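You operate a simulated robot arm through the tools that you are given. There is no shell and no other tool. Be economical: measure what you need, move in short steps, check, and stop when the job is done.

You are at the controls of a simulated robot arm. One attempt, no reset.

## Task
Clamp the cam plate and grease its middle with the green dauber.
Fine: take the grease from the pot, put the dauber back, shut the pot again and leave the plate clamped. Set down upright: green dauber. A coat counts when it lies all over at full strength: go over it till it gets no stronger.

The check looks at the end state, three seconds after you hand in, the way a careful person would. Anything else that was tipped, shoved, dropped, spilled or broken makes it a failure.

## Robot
A 5-joint arm with a two-finger parallel gripper, fixed in place. Base frame: the origin is at the foot of the arm, x ahead of it, y to its left, z up; the work surface is at about z = 0. Readings come in mm, rad, newtons and seconds.
With the tool pointing down near the work surface it reaches from about 260 to 680 mm from the base axis. Its first joint turns from -1.152 to 1.152 rad. The tool tilts only in the upright plane through the base axis and itself; it spins freely about its own axis. Payload 2.9 kg.
Tool frame: the origin (TCP) lies between the finger pads and is the grasp point; the fingertips stand 30 mm ahead of it; z points along the fingers, y is the line along which they close. Largest opening 110 mm; finger width 20, thickness 10; the body of the gripper, 48 by 112 mm, starts 55 mm behind the TCP.
Orientation is that of the tool frame in the base frame, as a unit quaternion [x, y, z, w]. With the fingers straight down and closing along the base's y, the tool's x points along the base's -x, its y along +y and its z along -z.

## Interface
- The arm moves only by the tool arm_command. Its argument "steps" is a list of rows, each a list of 3 entries, a list of its own where there are three numbers: the shift along the base's x, y, z in mm, then the turn, a rotation vector about the base's x, y, z in rad, then the opening, from 0 (shut) to 1 (fully open). In form: [[[tx, ty, tz], [rx, ry, rz], fingers], ...]. A call has 1 to 12 rows; each row is the pose to reach, as a shift and turn from the pose commanded when the call began. Each row takes 0.2 s and may step no farther than 50 mm and 0.15 rad from the row before; otherwise, or with a gripper value out of range, the whole call is refused. A pose out of reach is approached as far as the arm can. The call stops where the force on the tool passes 40 N (or 10 N more than at its start, if that is more) or the arm is blocked; 0.2 s more then pass. The fingers move at their own pace (about 108 mm/s each) and stop on an object; they squeeze with about 38 N. The grip force told is the motor's: it shows also when the fingers shut on nothing. Time passes only in rows, and 0.2 s behind the last, so rows that repeat a pose let the fingers close. The reply holds the time, the measured pose of the TCP, the force on the tool along the base axes, the opening and the grip force, in the units named above and with some noise, with the torque about the TCP (base axes, N m) and any sound that the robot's microphone picked up.
- Cameras (640 x 400 px; columns grow to the right, rows downward): "scene" is fixed at [38.1, -463, 592.8]; the picture's right is [0.69, -0.72, 0.00], its down [-0.49, -0.47, -0.74] and it looks along [0.53, 0.51, -0.67] (base axes); focal length 311 px, centre (320, 200). "wrist" rides on the gripper at [72, 17, -103] in the tool frame; the picture's right is [-0.23, 0.97, 0.00], its down [-0.76, -0.18, -0.62] and it looks along [-0.61, -0.14, 0.78] (tool axes); focal length 222 px, centre (320, 200). There is no depth. A picture from a camera that has moved, and an enlarged one, comes with that camera's place and axes in the base frame and with its lens.
- grab_frame(camera): a new picture of that camera. The clock stands still meanwhile.
- close_up(camera, box): a new picture of the part [left, top, right, bottom] of that camera's present view, enlarged. The clock stands still meanwhile.
- hand_in(): hands the job in; it is judged then, once.

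Go step by step. Nothing tells you positions but the pictures and the camera data: compare them with the known pose of the tool, close in by small moves and look again before you grip or let go. The budget is 120 turns and 64 pictures, counting those below and the enlarged ones. Unless the task says otherwise, let go and move clear before handing in.

The tools are called after "Request:" as a command line: name --argument value ..., lists and objects as JSON in quotes. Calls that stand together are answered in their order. arm_command: Moves the arm, as the interface text tells. Its arguments: {"type":"object","properties":{"steps":{"type":"array"}},"required":["steps"]} The other tools are called the same way: grab_frame (camera) takes a picture; close_up (camera, box) takes an enlarged picture of a part of a camera's view; hand_in () hands the job in.

At the start:

```text
clock: 0.0
tcp_pos: [436.3, -281.0, 307.1]
tool_rot: [0.0, 1.0, 0.0, 0.0]
force: [-0.2, 0.6, 0.9]
moment: [0.01, -0.01, 0.0]
width: 110.0
grasp_force: 0.1
```

scene: 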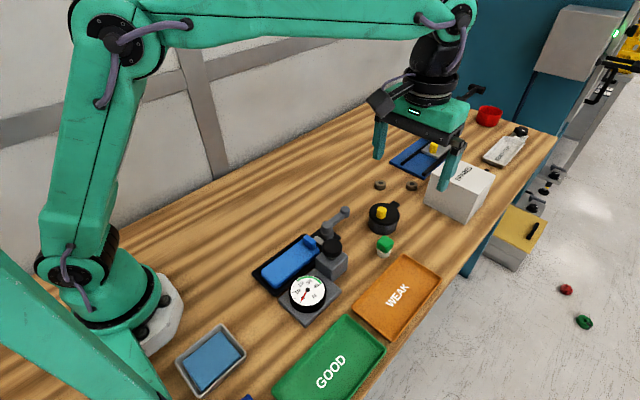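
wrist: 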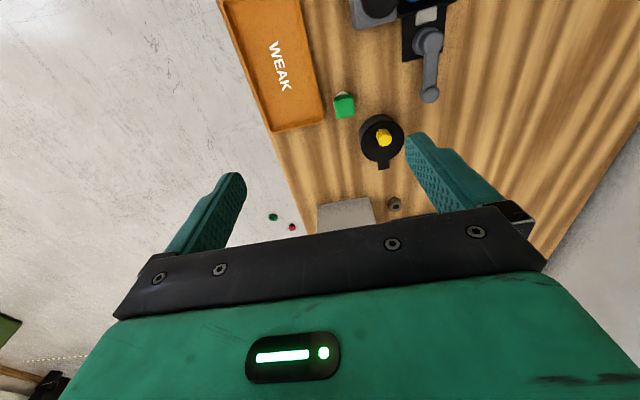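

I see a bench with a clamp fixture and gauge, a black pot with a yellow knob, a green dauber, trays and a box. First I'll look closer at the parts.

Request:
close_up --camera "scene" --box '[240, 180, 440, 330]'

Request:
close_up --camera "scene" --box '[360, 80, 560, 230]'

Request:
close_up --camera "scene" --box '[160, 270, 400, 400]'

```text
2.67 times, centred on (340, 255) of scene
camera zoom: at [38.1, -463.0, 592.8], right [0.69, -0.72, 0.0], down [-0.49, -0.47, -0.74], along [0.53, 0.51, -0.67], focal length 830 px, centre (267, 53)
```

zoom: 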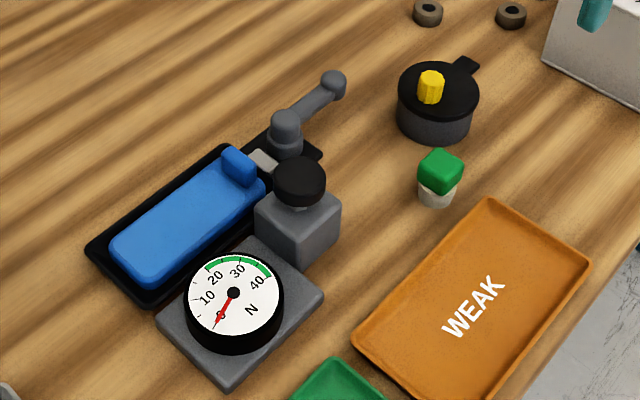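

```text
2.67 times, centred on (460, 155) of scene
camera zoom: at [38.1, -463.0, 592.8], right [0.69, -0.72, 0.0], down [-0.49, -0.47, -0.74], along [0.53, 0.51, -0.67], focal length 830 px, centre (-53, 320)
```

zoom: 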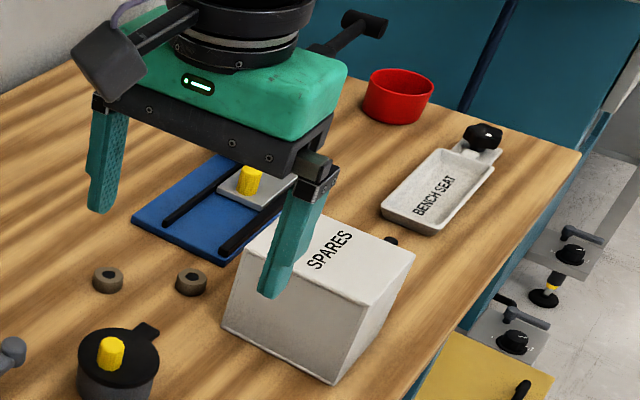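

```text
2.67 times, centred on (280, 335) of scene
camera zoom: at [38.1, -463.0, 592.8], right [0.69, -0.72, 0.0], down [-0.49, -0.47, -0.74], along [0.53, 0.51, -0.67], focal length 830 px, centre (427, -160)
```

zoom: 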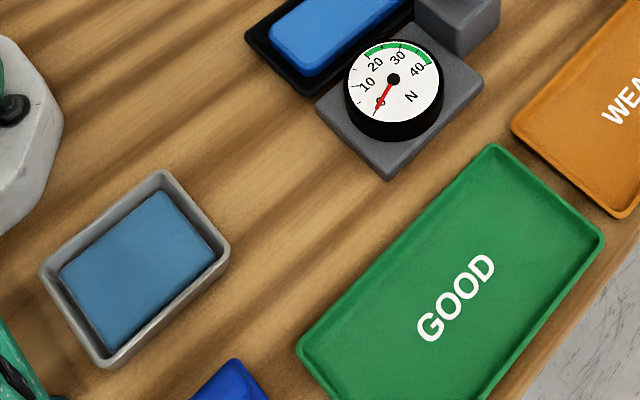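

The clamp fixture looks to be near (300,-140), the pot at (540,-190) and the dauber at (466,-255). I'll move the wrist camera over the fixture to see more.

Request:
arm_command --steps '[[[-35, 35, 10], [0, 0, 0], 1], [[-70, 70, 10], [0, 0, 0], 1], [[-105, 100, 10], [0, 0, 0], 1], [[-116, 130, 10], [0, 0, 0], 1]]'

Request:
grab_frame --camera "wrist"

Request:
grab_frame --camera "scene"

```text
refused: row 1 steps farther than a row can; nothing moved
```

```text
58 pictures are left
camera wrist: at [364.1, -263.8, 410.7], right [0.23, 0.97, 0.0], down [0.76, -0.18, 0.62], along [0.61, -0.14, -0.78], focal length 222 px, centre (320, 200)
```

wrist: 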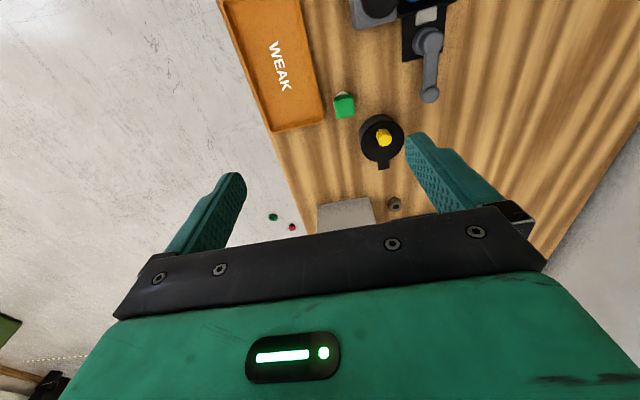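

```text
57 pictures are left
```

scene: 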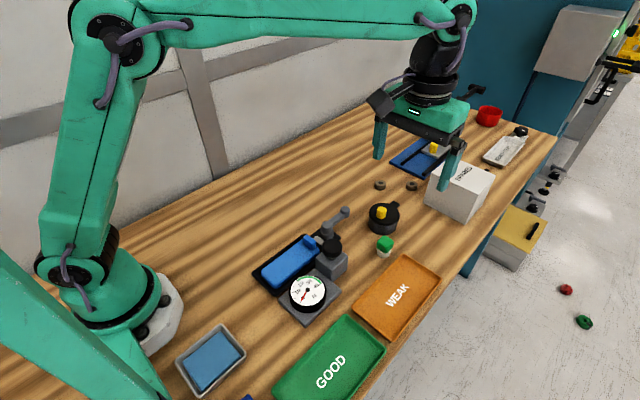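

The first row was 50.5 mm, just too long, so nothing moved. I'll take smaller steps.

Request:
arm_command --steps '[[[-30, 33, 10], [0, 0, 0], 1], [[-60, 66, 10], [0, 0, 0], 1], [[-90, 99, 10], [0, 0, 0], 1], [[-120, 130, 10], [0, 0, 0], 1]]'

Request:
grab_frame --camera "wrist"

```text
clock: 1.0
tcp_pos: [314.5, -149.6, 318.4]
tool_rot: [0.001, 1.0, 0.0, 0.0]
force: [0.0, 0.1, 0.5]
moment: [-0.02, 0.01, -0.01]
width: 110.3
grasp_force: 0.1
```

```text
56 pictures are left
camera wrist: at [243.3, -132.8, 420.5], right [0.23, 0.97, 0.0], down [0.76, -0.18, 0.62], along [0.61, -0.14, -0.78], focal length 222 px, centre (320, 200)
```

wrist: 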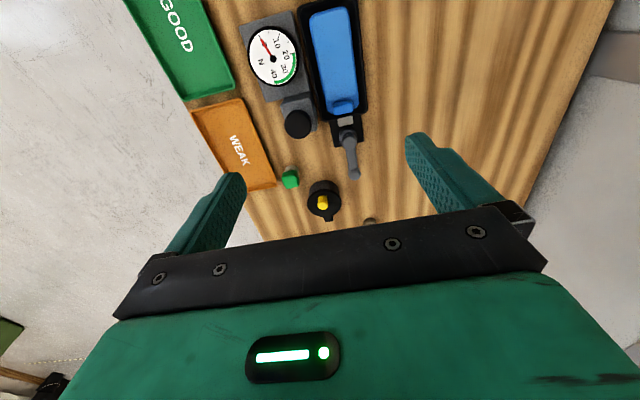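

Request:
close_up --camera "wrist" --box '[230, 0, 390, 100]'

Request:
close_up --camera "wrist" --box '[250, 90, 410, 230]'

Request:
close_up --camera "scene" --box '[250, 190, 410, 320]'

```text
4.00 times, centred on (310, 50) of wrist
camera zoom: at [243.3, -132.8, 420.5], right [0.23, 0.97, 0.0], down [0.76, -0.18, 0.62], along [0.61, -0.14, -0.78], focal length 888 px, centre (360, 800)
```

zoom: 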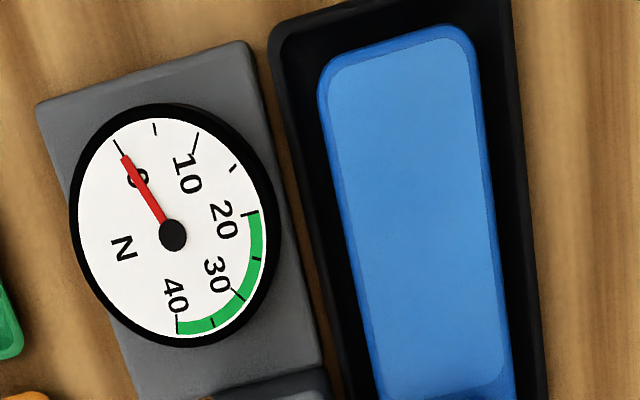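

```text
2.86 times, centred on (330, 160) of wrist
camera zoom: at [243.3, -132.8, 420.5], right [0.23, 0.97, 0.0], down [0.76, -0.18, 0.62], along [0.61, -0.14, -0.78], focal length 635 px, centre (291, 314)
```

zoom: 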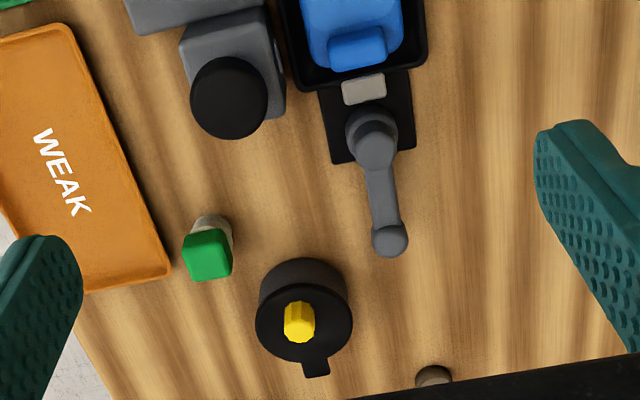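

```text
3.08 times, centred on (330, 255) of scene
camera zoom: at [38.1, -463.1, 592.8], right [0.69, -0.72, 0.0], down [-0.49, -0.47, -0.74], along [0.53, 0.51, -0.67], focal length 958 px, centre (289, 31)
```

zoom: 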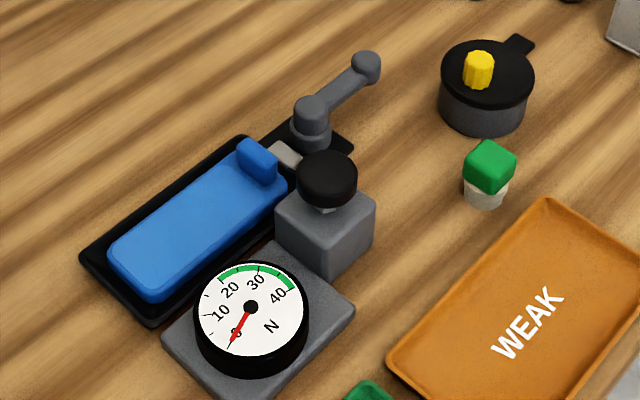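

The blue plate lies in a black nest along x at about y=-117. The cam lever pivots near (418,-118) with its ball at (488,-119,43), and the dauber is at about (480,-250). I'll go closer to see the lever, pot lid and dauber.

Request:
arm_command --steps '[[[25, 5, -40], [0, 0, 0], 1], [[50, 10, -80], [0, 0, 0], 1], [[75, 10, -115], [0, 0, 0], 1], [[90, 10, -125], [0, 0, 0], 1]]'

Request:
grab_frame --camera "wrist"

Request:
close_up --camera "wrist" --box '[200, 0, 440, 150]'

Request:
close_up --camera "scene" --box '[340, 190, 420, 270]'

```text
clock: 2.0
tcp_pos: [405.2, -142.2, 192.5]
tool_rot: [0.0, 1.0, 0.0, 0.0]
force: [0.7, 0.5, 0.2]
moment: [-0.01, 0.01, -0.03]
width: 109.8
grasp_force: 0.1
```

```text
52 pictures are left
camera wrist: at [334.5, -124.2, 295.4], right [0.23, 0.97, 0.0], down [0.76, -0.18, 0.62], along [0.61, -0.14, -0.78], focal length 222 px, centre (320, 200)
```

wrist: 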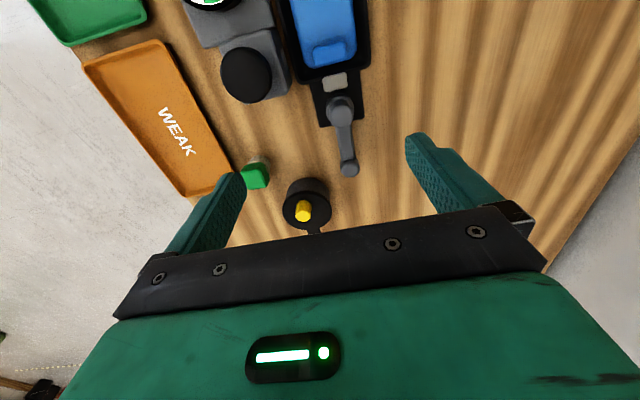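

```text
2.67 times, centred on (320, 75) of wrist
camera zoom: at [334.5, -124.2, 295.4], right [0.23, 0.97, 0.0], down [0.76, -0.18, 0.62], along [0.61, -0.14, -0.78], focal length 592 px, centre (320, 533)
```

zoom: 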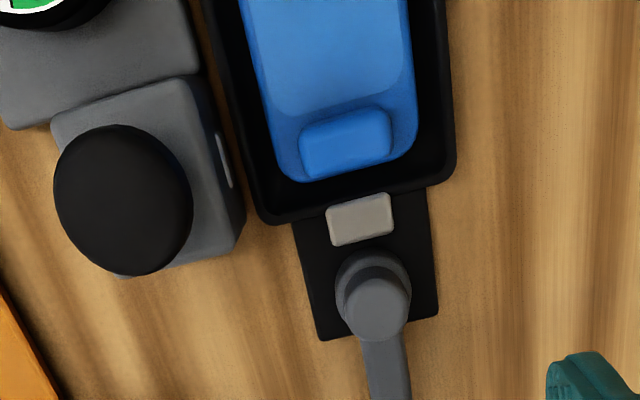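

```text
5.00 times, centred on (380, 230) of scene
camera zoom: at [38.1, -463.0, 592.8], right [0.69, -0.72, 0.0], down [-0.49, -0.47, -0.74], along [0.53, 0.51, -0.67], focal length 1556 px, centre (20, 50)
```

zoom: 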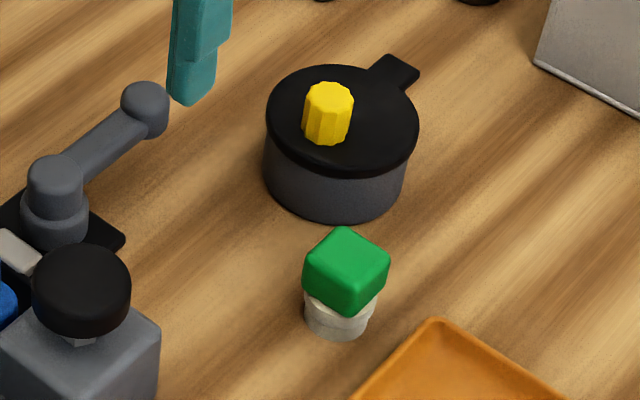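

The lever is a horizontal arm from pivot (413,-119) to the ball at (488,-120). I'll straddle the ball with partly closed fingers, then check before swinging it.

Request:
arm_command --steps '[[[25, 8, -30], [0, 0, 0], 0.4], [[50, 16, -60], [0, 0, 0], 0.4], [[78, 22, -90], [0, 0, 0], 0.4], [[78, 22, -126], [0, 0, 0], 0.4]]'

Request:
grab_frame --camera "wrist"

Request:
close_up --camera "scene" --box '[290, 140, 410, 260]'

```text
clock: 3.0
tcp_pos: [484.1, -119.8, 67.0]
tool_rot: [0.001, 1.0, 0.001, 0.002]
force: [0.2, 0.1, -0.1]
moment: [-0.01, -0.02, 0.01]
width: 43.9
grasp_force: 0.0
```

```text
49 pictures are left
camera wrist: at [412.3, -102.7, 170.4], right [0.23, 0.97, 0.0], down [0.76, -0.18, 0.62], along [0.61, -0.14, -0.78], focal length 222 px, centre (320, 200)
```

wrist: 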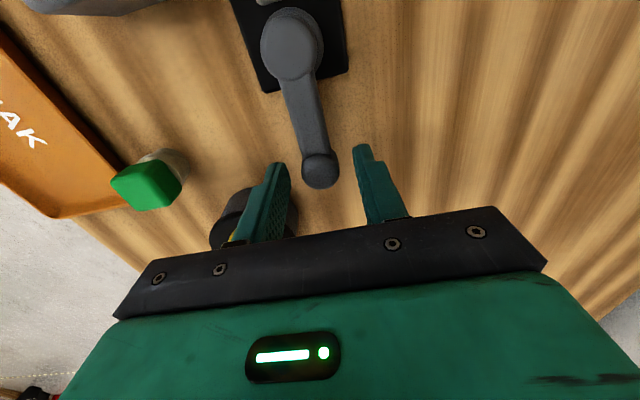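

```text
3.33 times, centred on (350, 200) of scene
camera zoom: at [38.1, -463.0, 592.8], right [0.69, -0.72, 0.0], down [-0.49, -0.47, -0.74], along [0.53, 0.51, -0.67], focal length 1038 px, centre (220, 200)
```

zoom: 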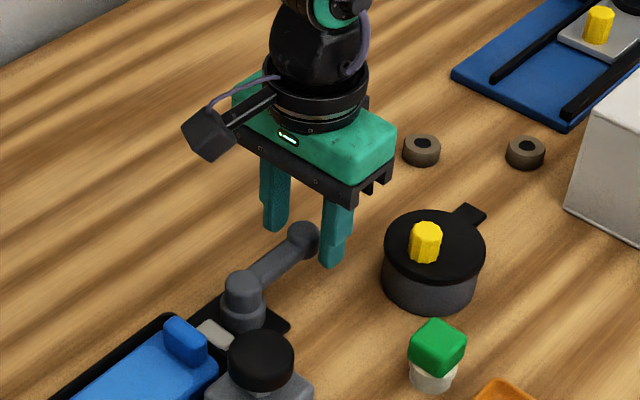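

The ball sits between the fingers. I'll lower a bit and swing it toward +y along the arc.

Request:
arm_command --steps '[[[0, 0, -12], [0, 0, 0], 0.4], [[-0.8, 10.5, -12], [0, 0, 0.15], 0.4], [[-3.1, 20.7, -12], [0, 0, 0.3], 0.4], [[-7, 30.4, -12], [0, 0, 0.45], 0.4], [[-12.2, 39.5, -12], [0, 0, 0.6], 0.4], [[-18.8, 47.7, -12], [0, 0, 0.75], 0.4], [[-26.5, 54.8, -12], [0, 0, 0.9], 0.4]]'

Request:
grab_frame --camera "scene"

```text
clock: 4.0
tcp_pos: [477.5, -101.6, 54.9]
tool_rot: [-0.18, 0.984, -0.002, 0.005]
force: [10.2, -31.2, -10.4]
moment: [0.01, -0.33, -0.14]
width: 59.9
grasp_force: 16.0
stopped in row 4: the force on the tool passed its limit (the readings are from after the stop); the commanded pose is now the measured one
```

```text
47 pictures are left
```

scene: 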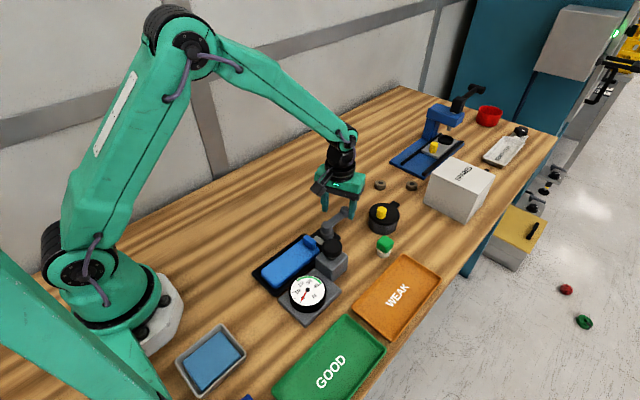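

The lever resists toward +y, so it must swing the other way. I'll return to the start, then push toward -y with the straddle, stepping carefully.

Request:
arm_command --steps '[[[3, -9, 0], [0, 0, -0.12], 0.4], [[5, -16, 0], [0, 0, -0.24], 0.4], [[6, -22, 0], [0, 0, -0.36], 0.4], [[5.2, -32, 0], [0, 0, -0.5], 0.4], [[3, -42, 0], [0, 0, -0.64], 0.4]]'

Request:
close_up --camera "scene" --box '[290, 140, 410, 260]'

```text
clock: 5.2
tcp_pos: [480.0, -140.5, 55.4]
tool_rot: [0.135, 0.991, 0.0, 0.002]
force: [0.1, 1.3, -0.7]
moment: [-0.02, 0.03, 0.01]
width: 44.5
grasp_force: 0.3
```

```text
3.33 times, centred on (350, 200) of scene
camera zoom: at [38.1, -463.0, 592.8], right [0.69, -0.72, 0.0], down [-0.49, -0.47, -0.74], along [0.53, 0.51, -0.67], focal length 1038 px, centre (220, 200)
```

zoom: 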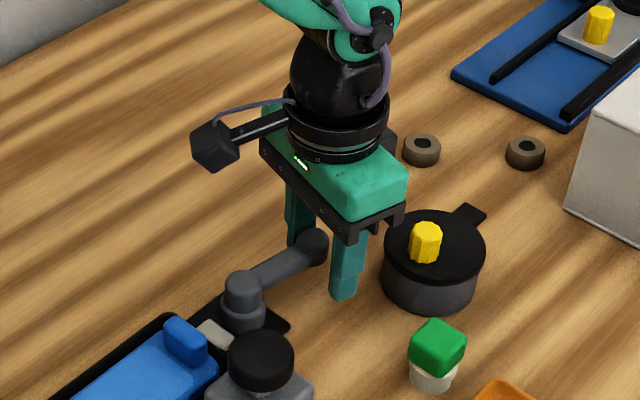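

The ball moved easily toward -y. I'll continue along the arc.

Request:
arm_command --steps '[[[-3, -8, 0], [0, 0, -0.15], 0.4], [[-8, -17, 0], [0, 0, -0.3], 0.4], [[-15, -25, 0], [0, 0, -0.45], 0.4], [[-22.5, -32.3, 0], [0, 0, -0.6], 0.4], [[-31, -38, 0], [0, 0, -0.75], 0.4]]'

Request:
close_up --camera "scene" --box '[270, 150, 410, 270]'

```text
clock: 6.4
tcp_pos: [450.4, -179.1, 55.2]
tool_rot: [0.49, 0.872, 0.0, 0.001]
force: [0.0, 0.4, 0.7]
moment: [-0.01, -0.04, 0.03]
width: 44.7
grasp_force: 0.6
```

```text
3.33 times, centred on (340, 210) of scene
camera zoom: at [38.1, -463.0, 592.8], right [0.69, -0.72, 0.0], down [-0.49, -0.47, -0.74], along [0.53, 0.51, -0.67], focal length 1038 px, centre (253, 167)
```

zoom: 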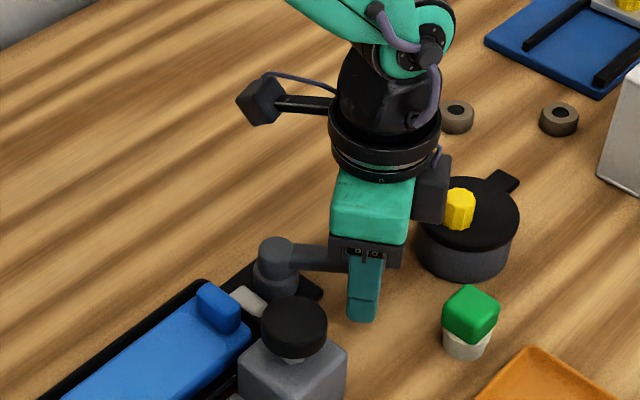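

Now at about -1.05 rad with no resistance. I'll narrow the straddle slightly to stay clear of the gauge block and continue in smaller steps.

Request:
arm_command --steps '[[[0, 0, 0], [0, 0, 0], 0.28], [[-6, -2.8, 0], [0, 0, -0.08], 0.28], [[-11, -4.7, 0], [0, 0, -0.16], 0.28], [[-16, -6, 0], [0, 0, -0.23], 0.28], [[-21, -7.2, 0], [0, 0, -0.3], 0.28]]'

Request:
grab_frame --camera "wrist"

Request:
close_up --camera "scene" --box '[270, 150, 410, 270]'

```text
clock: 7.6
tcp_pos: [428.3, -185.5, 55.2]
tool_rot: [0.614, 0.789, 0.0, 0.001]
force: [1.0, 1.0, 0.0]
moment: [-0.02, 0.01, -0.03]
width: 31.5
grasp_force: 0.9
```

```text
44 pictures are left
camera wrist: at [428.1, -111.1, 158.3], right [1.0, 0.02, 0.0], down [0.01, -0.78, 0.62], along [0.01, -0.62, -0.78], focal length 222 px, centre (320, 200)
```

wrist: 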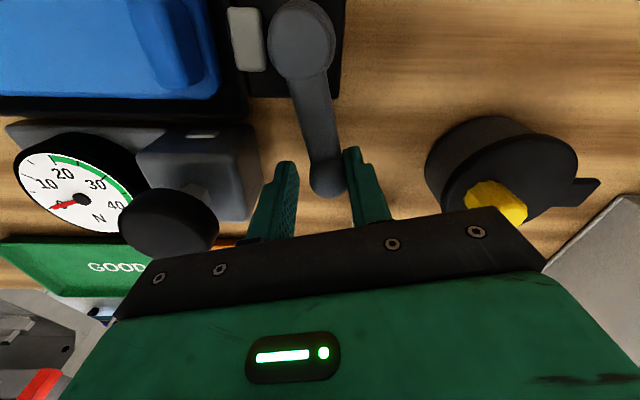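

```text
3.33 times, centred on (340, 210) of scene
camera zoom: at [38.1, -463.0, 592.8], right [0.69, -0.72, 0.0], down [-0.49, -0.47, -0.74], along [0.53, 0.51, -0.67], focal length 1038 px, centre (253, 167)
```

zoom: 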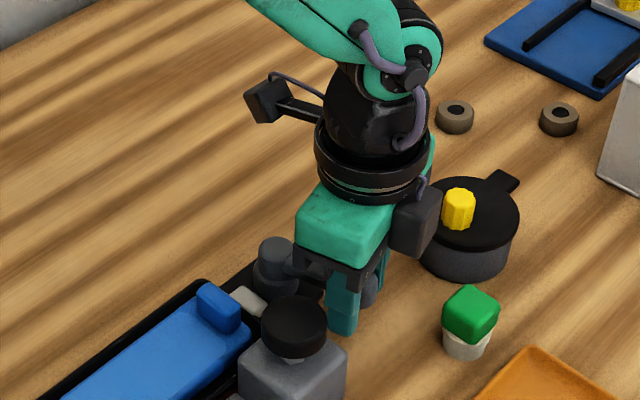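

No resistance yet, and the pad still looks retracted. I'll continue to about -1.6 rad and watch the force.

Request:
arm_command --steps '[[[-5, -1.5, 0], [0, 0, -0.13], 0.28], [[-11, -2, 0], [0, 0, -0.22], 0.28], [[-15, -2, 0], [0, 0, -0.28], 0.28]]'

Request:
grab_frame --camera "wrist"

```text
clock: 8.4
tcp_pos: [413.4, -187.0, 55.0]
tool_rot: [0.718, 0.696, 0.0, 0.0]
force: [0.7, -0.2, -1.1]
moment: [0.02, -0.04, 0.0]
width: 31.3
grasp_force: 0.2
```

```text
42 pictures are left
camera wrist: at [433.9, -115.0, 158.2], right [0.97, -0.26, 0.0], down [-0.2, -0.76, 0.62], along [-0.16, -0.6, -0.78], focal length 222 px, centre (320, 200)
```

wrist: 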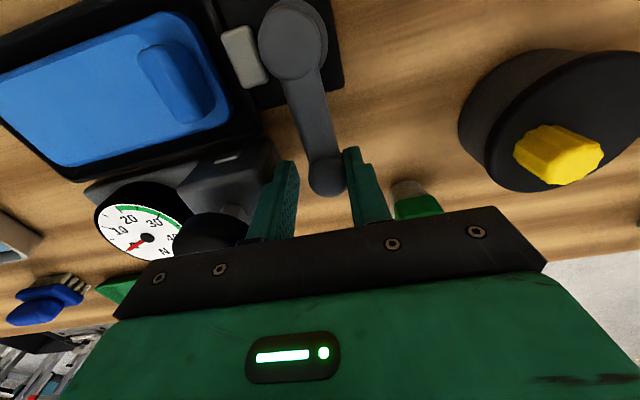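

Still free at about -1.57 rad. To stay clear of the gauge block I'll lift, close the fingers, and push from behind (the +x side).

Request:
arm_command --steps '[[[2, 0, 0], [0, 0, 0], 0.32], [[2, 0, 40], [0, 0, 0], 0.32], [[30, 0, 40], [0, 0, 0], 0], [[30, 2, 20], [0, 0, 0], 0], [[30, 2, 0], [0, 0, 0], 0], [[20, 2, 0], [0, 0, 0], 0], [[10, 2, 0], [0, 0, 0], 0], [[0, 2, 0], [0, 0, 0], 0]]'

Request:
grab_frame --camera "wrist"

```text
clock: 9.9
tcp_pos: [436.4, -184.7, 54.9]
tool_rot: [0.715, 0.699, 0.004, 0.01]
force: [6.8, 0.7, -3.4]
moment: [0.04, -0.1, 0.07]
width: 0.0
grasp_force: 37.9
stopped in row 7: the force on the tool passed its limit (the readings are from after the stop); the commanded pose is now the measured one
```

```text
41 pictures are left
camera wrist: at [454.4, -111.7, 157.6], right [0.97, -0.25, 0.02], down [-0.21, -0.75, 0.63], along [-0.14, -0.61, -0.78], focal length 222 px, centre (320, 200)
```

wrist: 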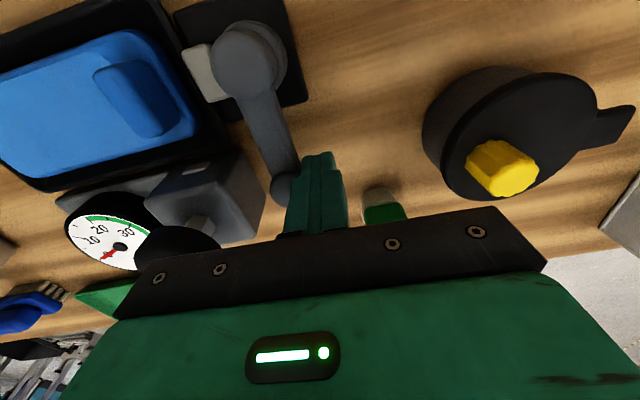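

The lever has hit a firm stop at about -90°. I'll lift away and compare the pad and plate with the earlier picture.

Request:
arm_command --steps '[[[8, 0, 0], [0, 0, 0], 0], [[20, 0, 40], [0, 0, 0], 0.5], [[40, 20, 80], [0, 0, 0], 1], [[60, 40, 110], [0, 0, 0], 1]]'

Request:
close_up --camera "scene" --box '[240, 180, 440, 330]'

Request:
close_up --camera "scene" --box '[285, 205, 365, 255]'

```text
clock: 10.9
tcp_pos: [497.8, -143.2, 165.2]
tool_rot: [0.716, 0.698, 0.005, 0.009]
force: [0.3, 0.0, 0.7]
moment: [0.01, -0.05, 0.01]
width: 110.3
grasp_force: 0.1
```

```text
2.67 times, centred on (340, 255) of scene
camera zoom: at [38.1, -463.1, 592.8], right [0.69, -0.72, 0.0], down [-0.49, -0.47, -0.74], along [0.53, 0.51, -0.67], focal length 830 px, centre (267, 53)
```

zoom: 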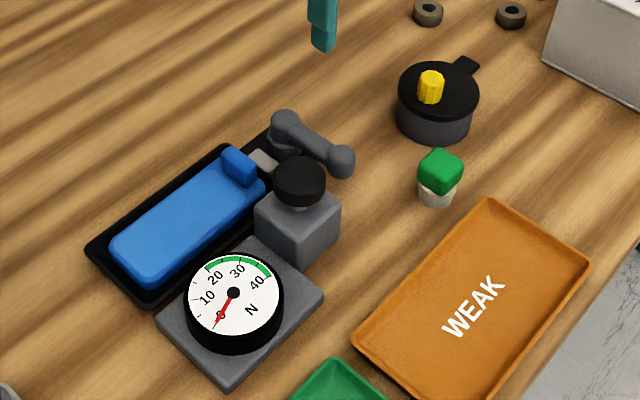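

```text
8.00 times, centred on (325, 230) of scene
camera zoom: at [38.1, -463.1, 592.8], right [0.69, -0.72, 0.0], down [-0.49, -0.47, -0.74], along [0.53, 0.51, -0.67], focal length 2490 px, centre (280, -40)
```

zoom: 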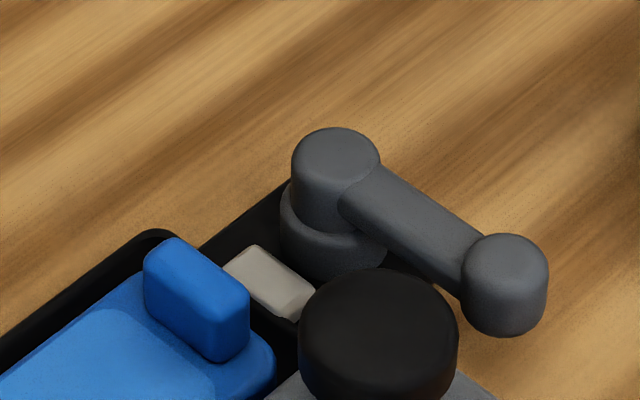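

Request:
close_up --camera "scene" --box '[250, 190, 410, 320]'

Request:
grab_frame --camera "wrist"

```text
3.08 times, centred on (330, 255) of scene
camera zoom: at [38.1, -463.1, 592.8], right [0.69, -0.72, 0.0], down [-0.49, -0.47, -0.74], along [0.53, 0.51, -0.67], focal length 958 px, centre (289, 31)
```

zoom: 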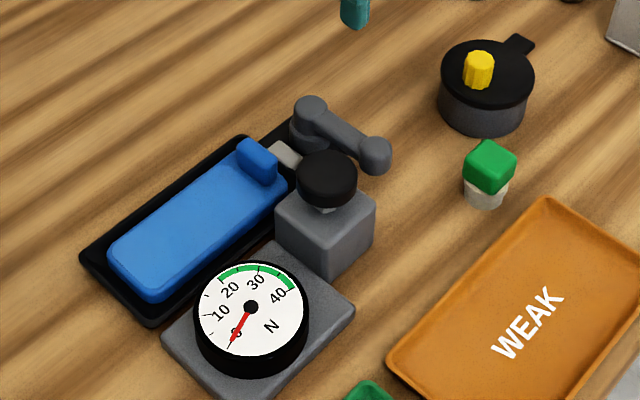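

```text
37 pictures are left
camera wrist: at [515.4, -70.6, 267.9], right [0.97, -0.25, 0.02], down [-0.21, -0.75, 0.62], along [-0.14, -0.61, -0.78], focal length 222 px, centre (320, 200)
```

wrist: 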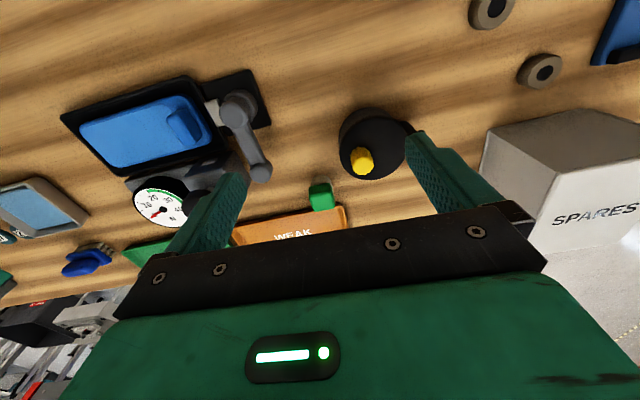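

The pad change is too small to judge from here. I'll return to the earlier wrist viewpoint to compare directly.

Request:
arm_command --steps '[[[-8, 0, 3], [0, 0, 0.145], 1], [[-17, 0, 6], [0, 0, 0.29], 1], [[-25, 0, 9], [0, 0, 0.435], 1], [[-34, 0, 12], [0, 0, 0.58], 1], [[-42, 0, 14], [0, 0, 0.725], 1], [[-50, 0, 16], [0, 0, 0.87], 1], [[-59, 0, 19], [0, 0, 1.015], 1], [[-67, 0, 22], [0, 0, 1.16], 1], [[-76, 1, 25], [0, 0, 1.305], 1], [[-84, 1, 27], [0, 0, 1.45], 1], [[-92.6, 1, 27.3], [0, 0, 1.597], 1]]'

Request:
close_up --camera "wrist" --box '[200, 0, 440, 150]'

```text
clock: 13.3
tcp_pos: [403.8, -142.2, 192.4]
tool_rot: [-0.002, 1.0, 0.0, 0.0]
force: [0.6, 0.7, 0.0]
moment: [-0.02, 0.02, 0.03]
width: 110.1
grasp_force: 0.0
```

```text
2.67 times, centred on (320, 75) of wrist
camera zoom: at [331.8, -126.5, 296.2], right [0.22, 0.97, 0.0], down [0.76, -0.17, 0.62], along [0.61, -0.14, -0.78], focal length 592 px, centre (320, 533)
```

zoom: 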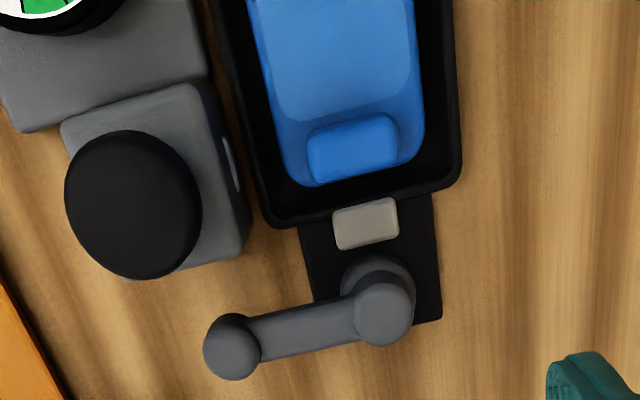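

Request:
close_up --camera "wrist" --box '[290, 30, 370, 130]'

```text
4.00 times, centred on (330, 80) of wrist
camera zoom: at [331.8, -126.5, 296.2], right [0.22, 0.97, 0.0], down [0.76, -0.17, 0.62], along [0.61, -0.14, -0.78], focal length 888 px, centre (280, 680)
```

zoom: 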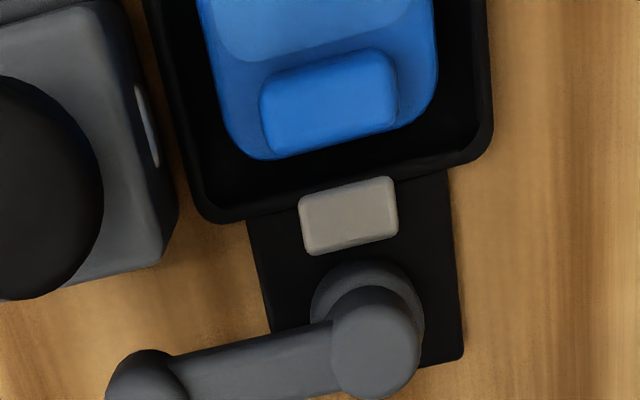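

The pad still stands outside the nest with a gap to the plate, so this isn't clamped yet. I'll push the lever further from behind in small steps and watch the force.

Request:
arm_command --steps '[[[23, -20, -30], [0, 0, 0], 0.3], [[48, -43, -60], [0, 0, 0], 0], [[48, -43, -100], [0, 0, 0], 0], [[48, -43, -137], [0, 0, 0], 0], [[43, -43, -137], [0, 0, 0], 0], [[40, -43, -137], [0, 0, 0], 0], [[37, -43, -137], [0, 0, 0], 0], [[34, -43, -137], [0, 0, 0], 0], [[31, -43, -137], [0, 0, 0], 0], [[28, -43, -137], [0, 0, 0], 0]]'

Request:
grab_frame --camera "wrist"

```text
clock: 15.5
tcp_pos: [438.2, -187.7, 55.5]
tool_rot: [-0.003, 1.0, -0.004, 0.008]
force: [1.9, 1.6, -0.5]
moment: [-0.05, -0.03, 0.01]
width: 0.0
grasp_force: 37.8
stopped in row 10: the force on the tool passed its limit (the readings are from after the stop); the commanded pose is now the measured one
```

```text
34 pictures are left
camera wrist: at [364.4, -169.6, 157.6], right [0.22, 0.98, 0.0], down [0.75, -0.17, 0.64], along [0.62, -0.14, -0.77], focal length 222 px, centre (320, 200)
```

wrist: 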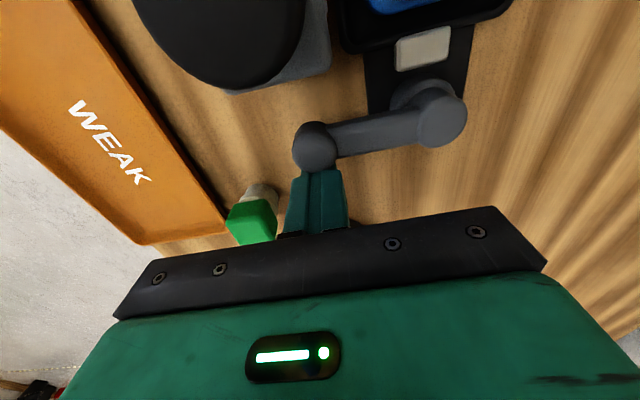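

The lever is at a hard stop about 90° from its start, so its travel is done. To check the plate is truly held, I'll nudge its boss gently from the +y side.

Request:
arm_command --steps '[[[8, 0, 0], [0, 0, 0], 0], [[8, 0, 45], [0, 0, 0], 0], [[8, 0, 85], [0, 0, 0], 0], [[-25, 35, 85], [0, 0, 0], 0], [[-50, 70, 85], [0, 0, 0], 0], [[-78, 106, 85], [0, 0, 0], 0], [[-78, 106, 50], [0, 0, 0], 0]]'

Request:
grab_frame --camera "wrist"

Request:
close_up --camera "scene" --box '[250, 180, 370, 300]'

```text
clock: 17.1
tcp_pos: [360.1, -83.4, 106.0]
tool_rot: [-0.002, 1.0, -0.001, 0.009]
force: [0.0, 0.0, -0.4]
moment: [0.02, -0.01, -0.01]
width: 0.0
grasp_force: 37.1
```

```text
33 pictures are left
camera wrist: at [287.3, -65.0, 208.0], right [0.22, 0.98, 0.0], down [0.75, -0.17, 0.64], along [0.62, -0.14, -0.77], focal length 222 px, centre (320, 200)
```

wrist: 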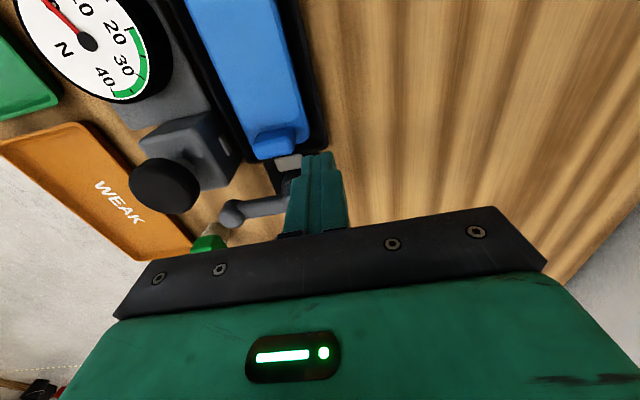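

```text
3.33 times, centred on (310, 240) of scene
camera zoom: at [38.1, -463.0, 592.8], right [0.69, -0.72, 0.0], down [-0.49, -0.47, -0.74], along [0.53, 0.51, -0.67], focal length 1038 px, centre (353, 67)
```

zoom: 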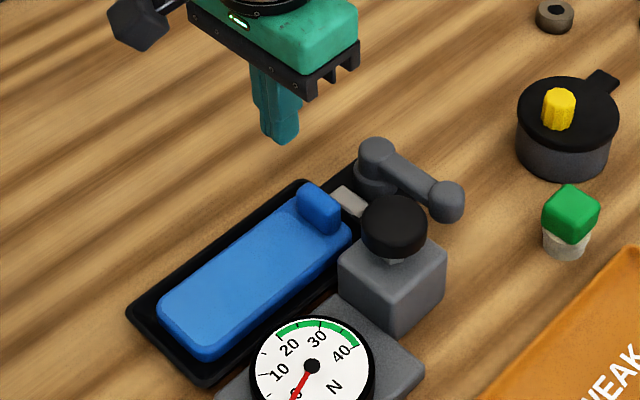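

Request:
arm_command --steps '[[[0, 0, -25], [0, 0, 0], 0], [[0, 0, -43], [0, 0, 0], 0], [[0, -3, -43], [0, 0, 0], 0], [[0, -6, -43], [0, 0, 0], 0], [[0, -8, -43], [0, 0, 0], 0], [[0, -10, -43], [0, 0, 0], 0], [[0, -12, -43], [0, 0, 0], 0], [[0, -14, -43], [0, 0, 0], 0]]'

Request:
close_up --camera "scene" --box '[250, 180, 370, 300]'

```text
clock: 18.9
tcp_pos: [359.4, -94.8, 63.8]
tool_rot: [-0.003, 1.0, -0.002, 0.008]
force: [1.2, 6.1, 0.2]
moment: [0.15, 0.0, -0.05]
width: 0.0
grasp_force: 37.4
```

```text
3.33 times, centred on (310, 240) of scene
camera zoom: at [38.1, -463.0, 592.8], right [0.69, -0.72, 0.0], down [-0.49, -0.47, -0.74], along [0.53, 0.51, -0.67], focal length 1038 px, centre (353, 67)
```

zoom: 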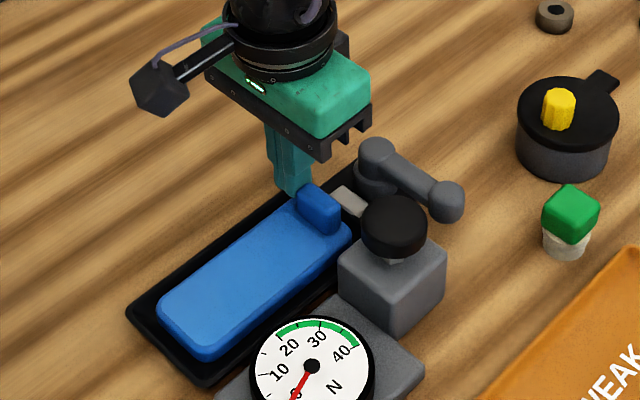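

There's contact at 6 N and the plate hasn't moved. I'll push slightly more to confirm.

Request:
arm_command --steps '[[[0, -2, 0], [0, 0, 0], 0], [[0, -4, 0], [0, 0, 0], 0], [[0, -5, 0], [0, 0, 0], 0]]'

Request:
close_up --camera "scene" --box '[250, 180, 370, 300]'

```text
clock: 19.5
tcp_pos: [358.6, -95.2, 63.4]
tool_rot: [-0.005, 1.0, -0.002, 0.007]
force: [1.1, 9.0, 2.0]
moment: [0.22, -0.03, -0.08]
width: 0.0
grasp_force: 37.5
stopped in row 2: the force on the tool passed its limit (the readings are from after the stop); the commanded pose is now the measured one
```

```text
3.33 times, centred on (310, 240) of scene
camera zoom: at [38.1, -463.1, 592.8], right [0.69, -0.72, 0.0], down [-0.49, -0.47, -0.74], along [0.53, 0.51, -0.67], focal length 1038 px, centre (353, 67)
```

zoom: 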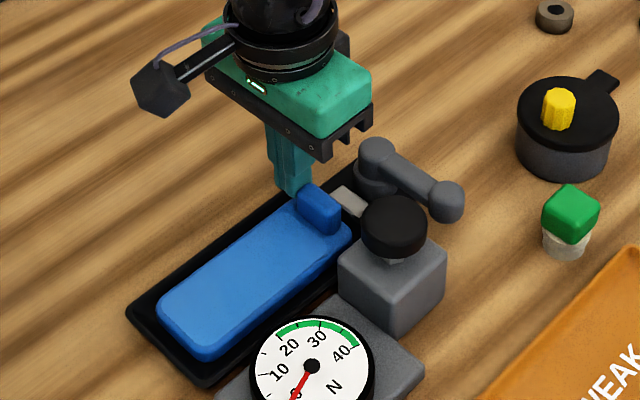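

The plate holds firm at 40 N, so it is clamped. Next I'll rise and look at the pot lid from nearby.

Request:
arm_command --steps '[[[0, 4, 0], [0, 0, 0], 0], [[0, 6, 45], [0, 0, 0], 0.3], [[20, -15, 85], [0, 0, 0], 0.6], [[55, -45, 100], [0, 0, 0], 0.6], [[90, -75, 100], [0, 0, 0], 0.6], [[130, -105, 100], [0, 0, 0], 0.6]]'

Request:
grab_frame --camera "wrist"

Request:
close_up --camera "wrist" --box '[160, 60, 400, 220]'

```text
clock: 20.9
tcp_pos: [487.5, -200.8, 159.5]
tool_rot: [-0.006, 1.0, -0.003, 0.007]
force: [-0.8, -0.2, 0.4]
moment: [0.0, -0.01, -0.02]
width: 66.0
grasp_force: 0.1
```

```text
29 pictures are left
camera wrist: at [413.6, -183.9, 263.0], right [0.22, 0.98, 0.0], down [0.76, -0.17, 0.63], along [0.62, -0.14, -0.77], focal length 222 px, centre (320, 200)
```

wrist: 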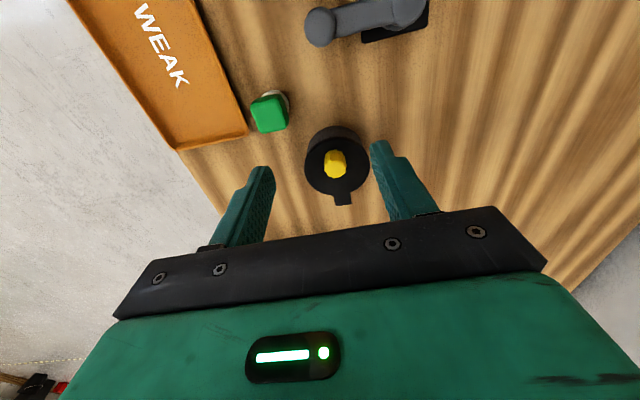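

```text
2.50 times, centred on (280, 140) of wrist
camera zoom: at [413.6, -183.9, 263.0], right [0.22, 0.98, 0.0], down [0.76, -0.17, 0.63], along [0.62, -0.14, -0.77], focal length 555 px, centre (420, 350)
```

zoom: 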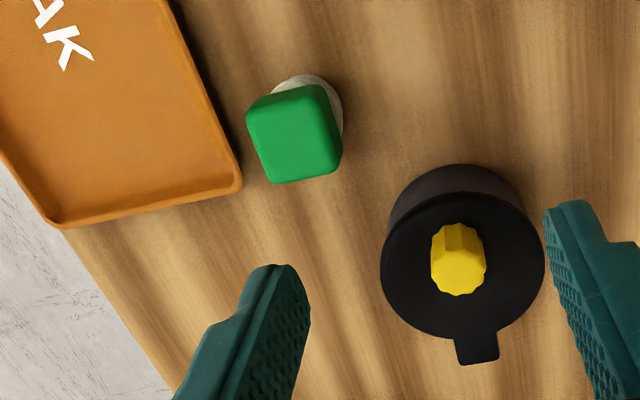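

The lid centre is near (544,-195) and the knob top at (535,-194.5,68), with a tab on the +x side. I'll grip the knob with fingertips just above the lid.

Request:
arm_command --steps '[[[24, 3, -25], [0.006, 0.014, -0.012], 0.6], [[47.5, 6.3, -45], [0.006, 0.014, -0.012], 0.5], [[47.5, 6.3, -65], [0.006, 0.014, -0.012], 0.5], [[47.5, 6.3, -80], [0.006, 0.014, -0.012], 0.5]]'

Request:
grab_frame --camera "wrist"

```text
clock: 21.9
tcp_pos: [535.0, -194.3, 82.0]
tool_rot: [0.0, 1.0, 0.0, -0.001]
force: [-0.1, 0.0, 0.2]
moment: [0.0, 0.01, -0.02]
width: 54.9
grasp_force: 0.1
```

```text
27 pictures are left
camera wrist: at [464.0, -177.0, 185.5], right [0.23, 0.97, 0.0], down [0.76, -0.18, 0.62], along [0.61, -0.14, -0.78], focal length 222 px, centre (320, 200)
```

wrist: 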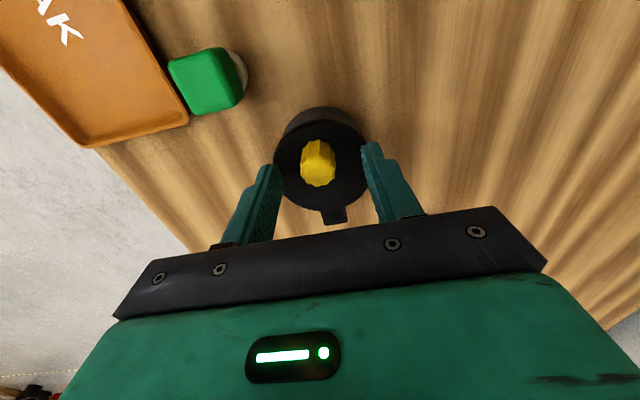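

The knob is centred between the fingers. I'll close and try a small lift.

Request:
arm_command --steps '[[[0, 0, -3], [0, 0, 0], 0.5], [[0, 0, -3], [0, 0, 0], 0], [[0, 0, -3], [0, 0, 0], 0], [[0, 0, -1], [0, 0, 0], 0], [[0, 0, 2], [0, 0, 0], 0], [[0, 0, 5], [0, 0, 0], 0]]'

Request:
close_up --camera "scene" --box '[340, 170, 440, 250]'

```text
clock: 23.1
tcp_pos: [534.9, -194.5, 77.4]
tool_rot: [0.0, 1.0, 0.001, -0.002]
force: [0.4, -0.8, -3.4]
moment: [-0.55, 0.17, 0.13]
width: 21.4
grasp_force: 45.2
stopped in row 6: the force on the tool passed its limit (the readings are from after the stop); the commanded pose is now the measured one
```

```text
5.00 times, centred on (390, 210) of scene
camera zoom: at [38.1, -463.0, 592.8], right [0.69, -0.72, 0.0], down [-0.49, -0.47, -0.74], along [0.53, 0.51, -0.68], focal length 1556 px, centre (-30, 150)
```

zoom: 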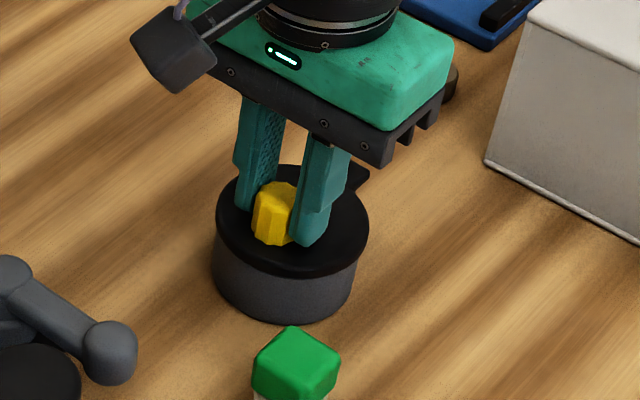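

A straight lift is blocked, so the lid probably swings sideways about the tab. I'll loosen the grip and nudge the knob toward +y gently.

Request:
arm_command --steps '[[[0, 0, 1], [0, 0, 0], 0.3], [[0, 0, 1], [0, 0, 0], 0.3], [[0, 4, 1], [0, 0, 0], 0.3], [[0, 7, 1], [0, 0, 0], 0.3], [[0, 10, 1], [0, 0, 0], 0.3], [[0, 13, 1], [0, 0, 0], 0.3]]'

Request:
close_up --camera "scene" --box '[340, 170, 440, 250]'

```text
clock: 24.5
tcp_pos: [534.8, -183.7, 80.8]
tool_rot: [0.001, 1.0, 0.0, -0.001]
force: [3.5, -22.0, -5.7]
moment: [-0.51, -0.37, 0.16]
width: 44.1
grasp_force: 11.1
```

```text
5.00 times, centred on (390, 210) of scene
camera zoom: at [38.1, -463.1, 592.8], right [0.69, -0.72, 0.0], down [-0.49, -0.47, -0.74], along [0.53, 0.51, -0.68], focal length 1556 px, centre (-30, 150)
```

zoom: 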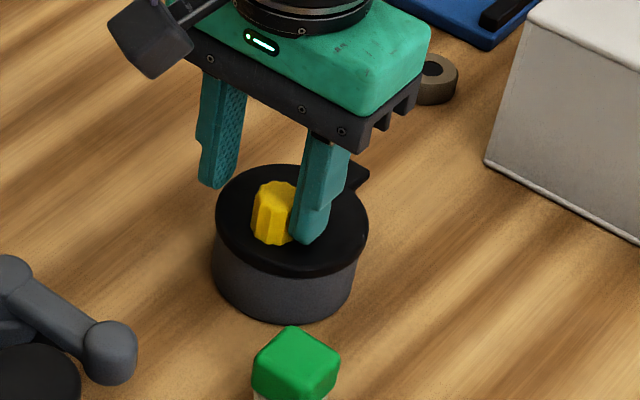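

No movement toward +y. I'll try -y the same way.

Request:
arm_command --steps '[[[0, -5, 0], [0, 0, 0], 0.3], [[0, -11, 0], [0, 0, 0], 0.3], [[0, -15, 0], [0, 0, 0], 0.3], [[0, -18, 0], [0, 0, 0], 0.3], [[0, -21, 0], [0, 0, 0], 0.3], [[0, -24, 0], [0, 0, 0], 0.3]]'

Request:
close_up --camera "scene" --box '[340, 170, 440, 250]'

```text
clock: 25.9
tcp_pos: [535.4, -205.1, 81.0]
tool_rot: [0.001, 1.0, 0.0, -0.002]
force: [-0.2, 0.1, -0.7]
moment: [-0.03, -0.01, 0.0]
width: 32.9
grasp_force: 0.0
```

```text
5.00 times, centred on (390, 210) of scene
camera zoom: at [38.1, -463.0, 592.8], right [0.69, -0.72, 0.0], down [-0.49, -0.47, -0.74], along [0.53, 0.51, -0.67], focal length 1556 px, centre (-30, 150)
```

zoom: 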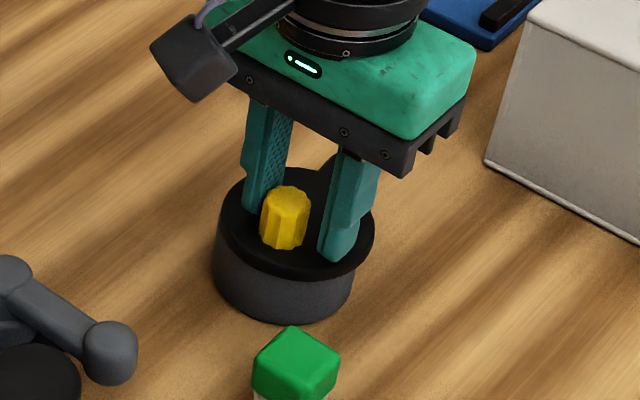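

The lid turns: the knob went -y and the tab +y, so it's a twist lid that opens counter-clockwise about its centre. I'll look from the wrist to measure the angle.

Request:
close_up --camera "wrist" --box '[240, 80, 420, 230]'

```text
2.67 times, centred on (330, 155) of wrist
camera zoom: at [464.9, -187.7, 183.7], right [0.23, 0.97, 0.0], down [0.76, -0.18, 0.62], along [0.6, -0.14, -0.78], focal length 592 px, centre (293, 320)
```

zoom: 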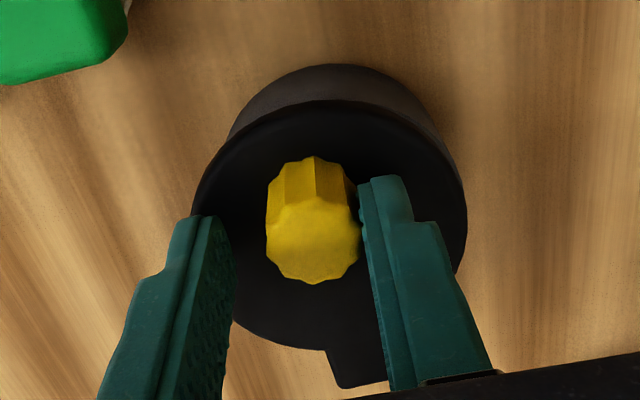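

The lid is a swivel, pivoting near the tab at about (597,-195), and it moves freely toward -y. I'll sweep it along the arc.

Request:
arm_command --steps '[[[2.4, -8.3, 0], [0, 0, 0.15], 0.3], [[5.8, -17, 0], [0, 0, 0.3], 0.3], [[10.4, -25, 0], [0, 0, 0.45], 0.3], [[16.2, -32.3, 0], [0, 0, 0.6], 0.3], [[23.1, -38.6, 0], [0, 0, 0.75], 0.3], [[30.8, -43.8, 0], [0, 0, 0.9], 0.3]]'

Request:
close_up --camera "scene" --box '[340, 160, 460, 260]'

```text
clock: 27.3
tcp_pos: [566.3, -250.1, 81.4]
tool_rot: [-0.435, 0.9, 0.001, -0.001]
force: [-0.1, -0.2, 0.0]
moment: [-0.01, 0.0, 0.03]
width: 33.1
grasp_force: 0.1
```

```text
4.00 times, centred on (400, 210) of scene
camera zoom: at [38.1, -463.0, 592.8], right [0.69, -0.72, 0.0], down [-0.49, -0.47, -0.74], along [0.53, 0.51, -0.67], focal length 1245 px, centre (0, 160)
```

zoom: 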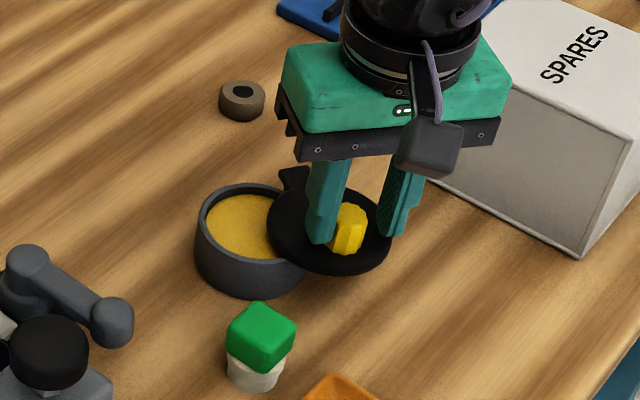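

The pot is opening and I can see yellow grease. I'll continue the swing.

Request:
arm_command --steps '[[[8.2, -2.7, 0], [0, 0, 0.15], 0.3], [[17, -5.4, 0], [0, 0, 0.3], 0.3], [[26.3, -6.7, 0], [0, 0, 0.45], 0.3], [[33, -6.7, 0], [0, 0, 0.55], 0.3], [[41, -5.5, 0], [0, 0, 0.69], 0.3]]'

Request:
close_up --camera "scene" --box '[340, 160, 460, 260]'

```text
clock: 28.5
tcp_pos: [607.2, -255.7, 81.0]
tool_rot: [0.714, -0.7, 0.0, 0.0]
force: [0.9, 0.6, -1.0]
moment: [-0.03, -0.01, 0.0]
width: 33.0
grasp_force: 0.1
```

```text
4.00 times, centred on (400, 210) of scene
camera zoom: at [38.1, -463.0, 592.8], right [0.69, -0.72, 0.0], down [-0.49, -0.47, -0.74], along [0.53, 0.51, -0.67], focal length 1245 px, centre (0, 160)
```

zoom: 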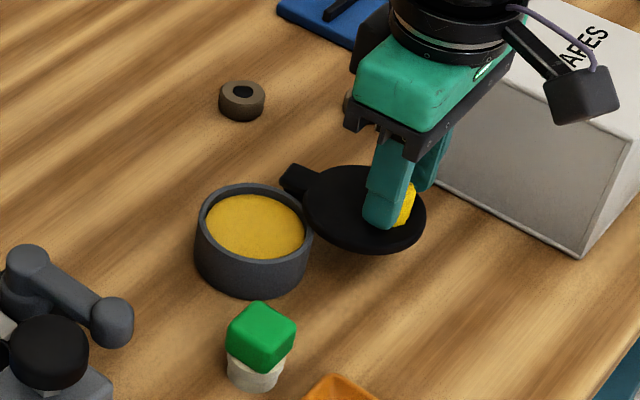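

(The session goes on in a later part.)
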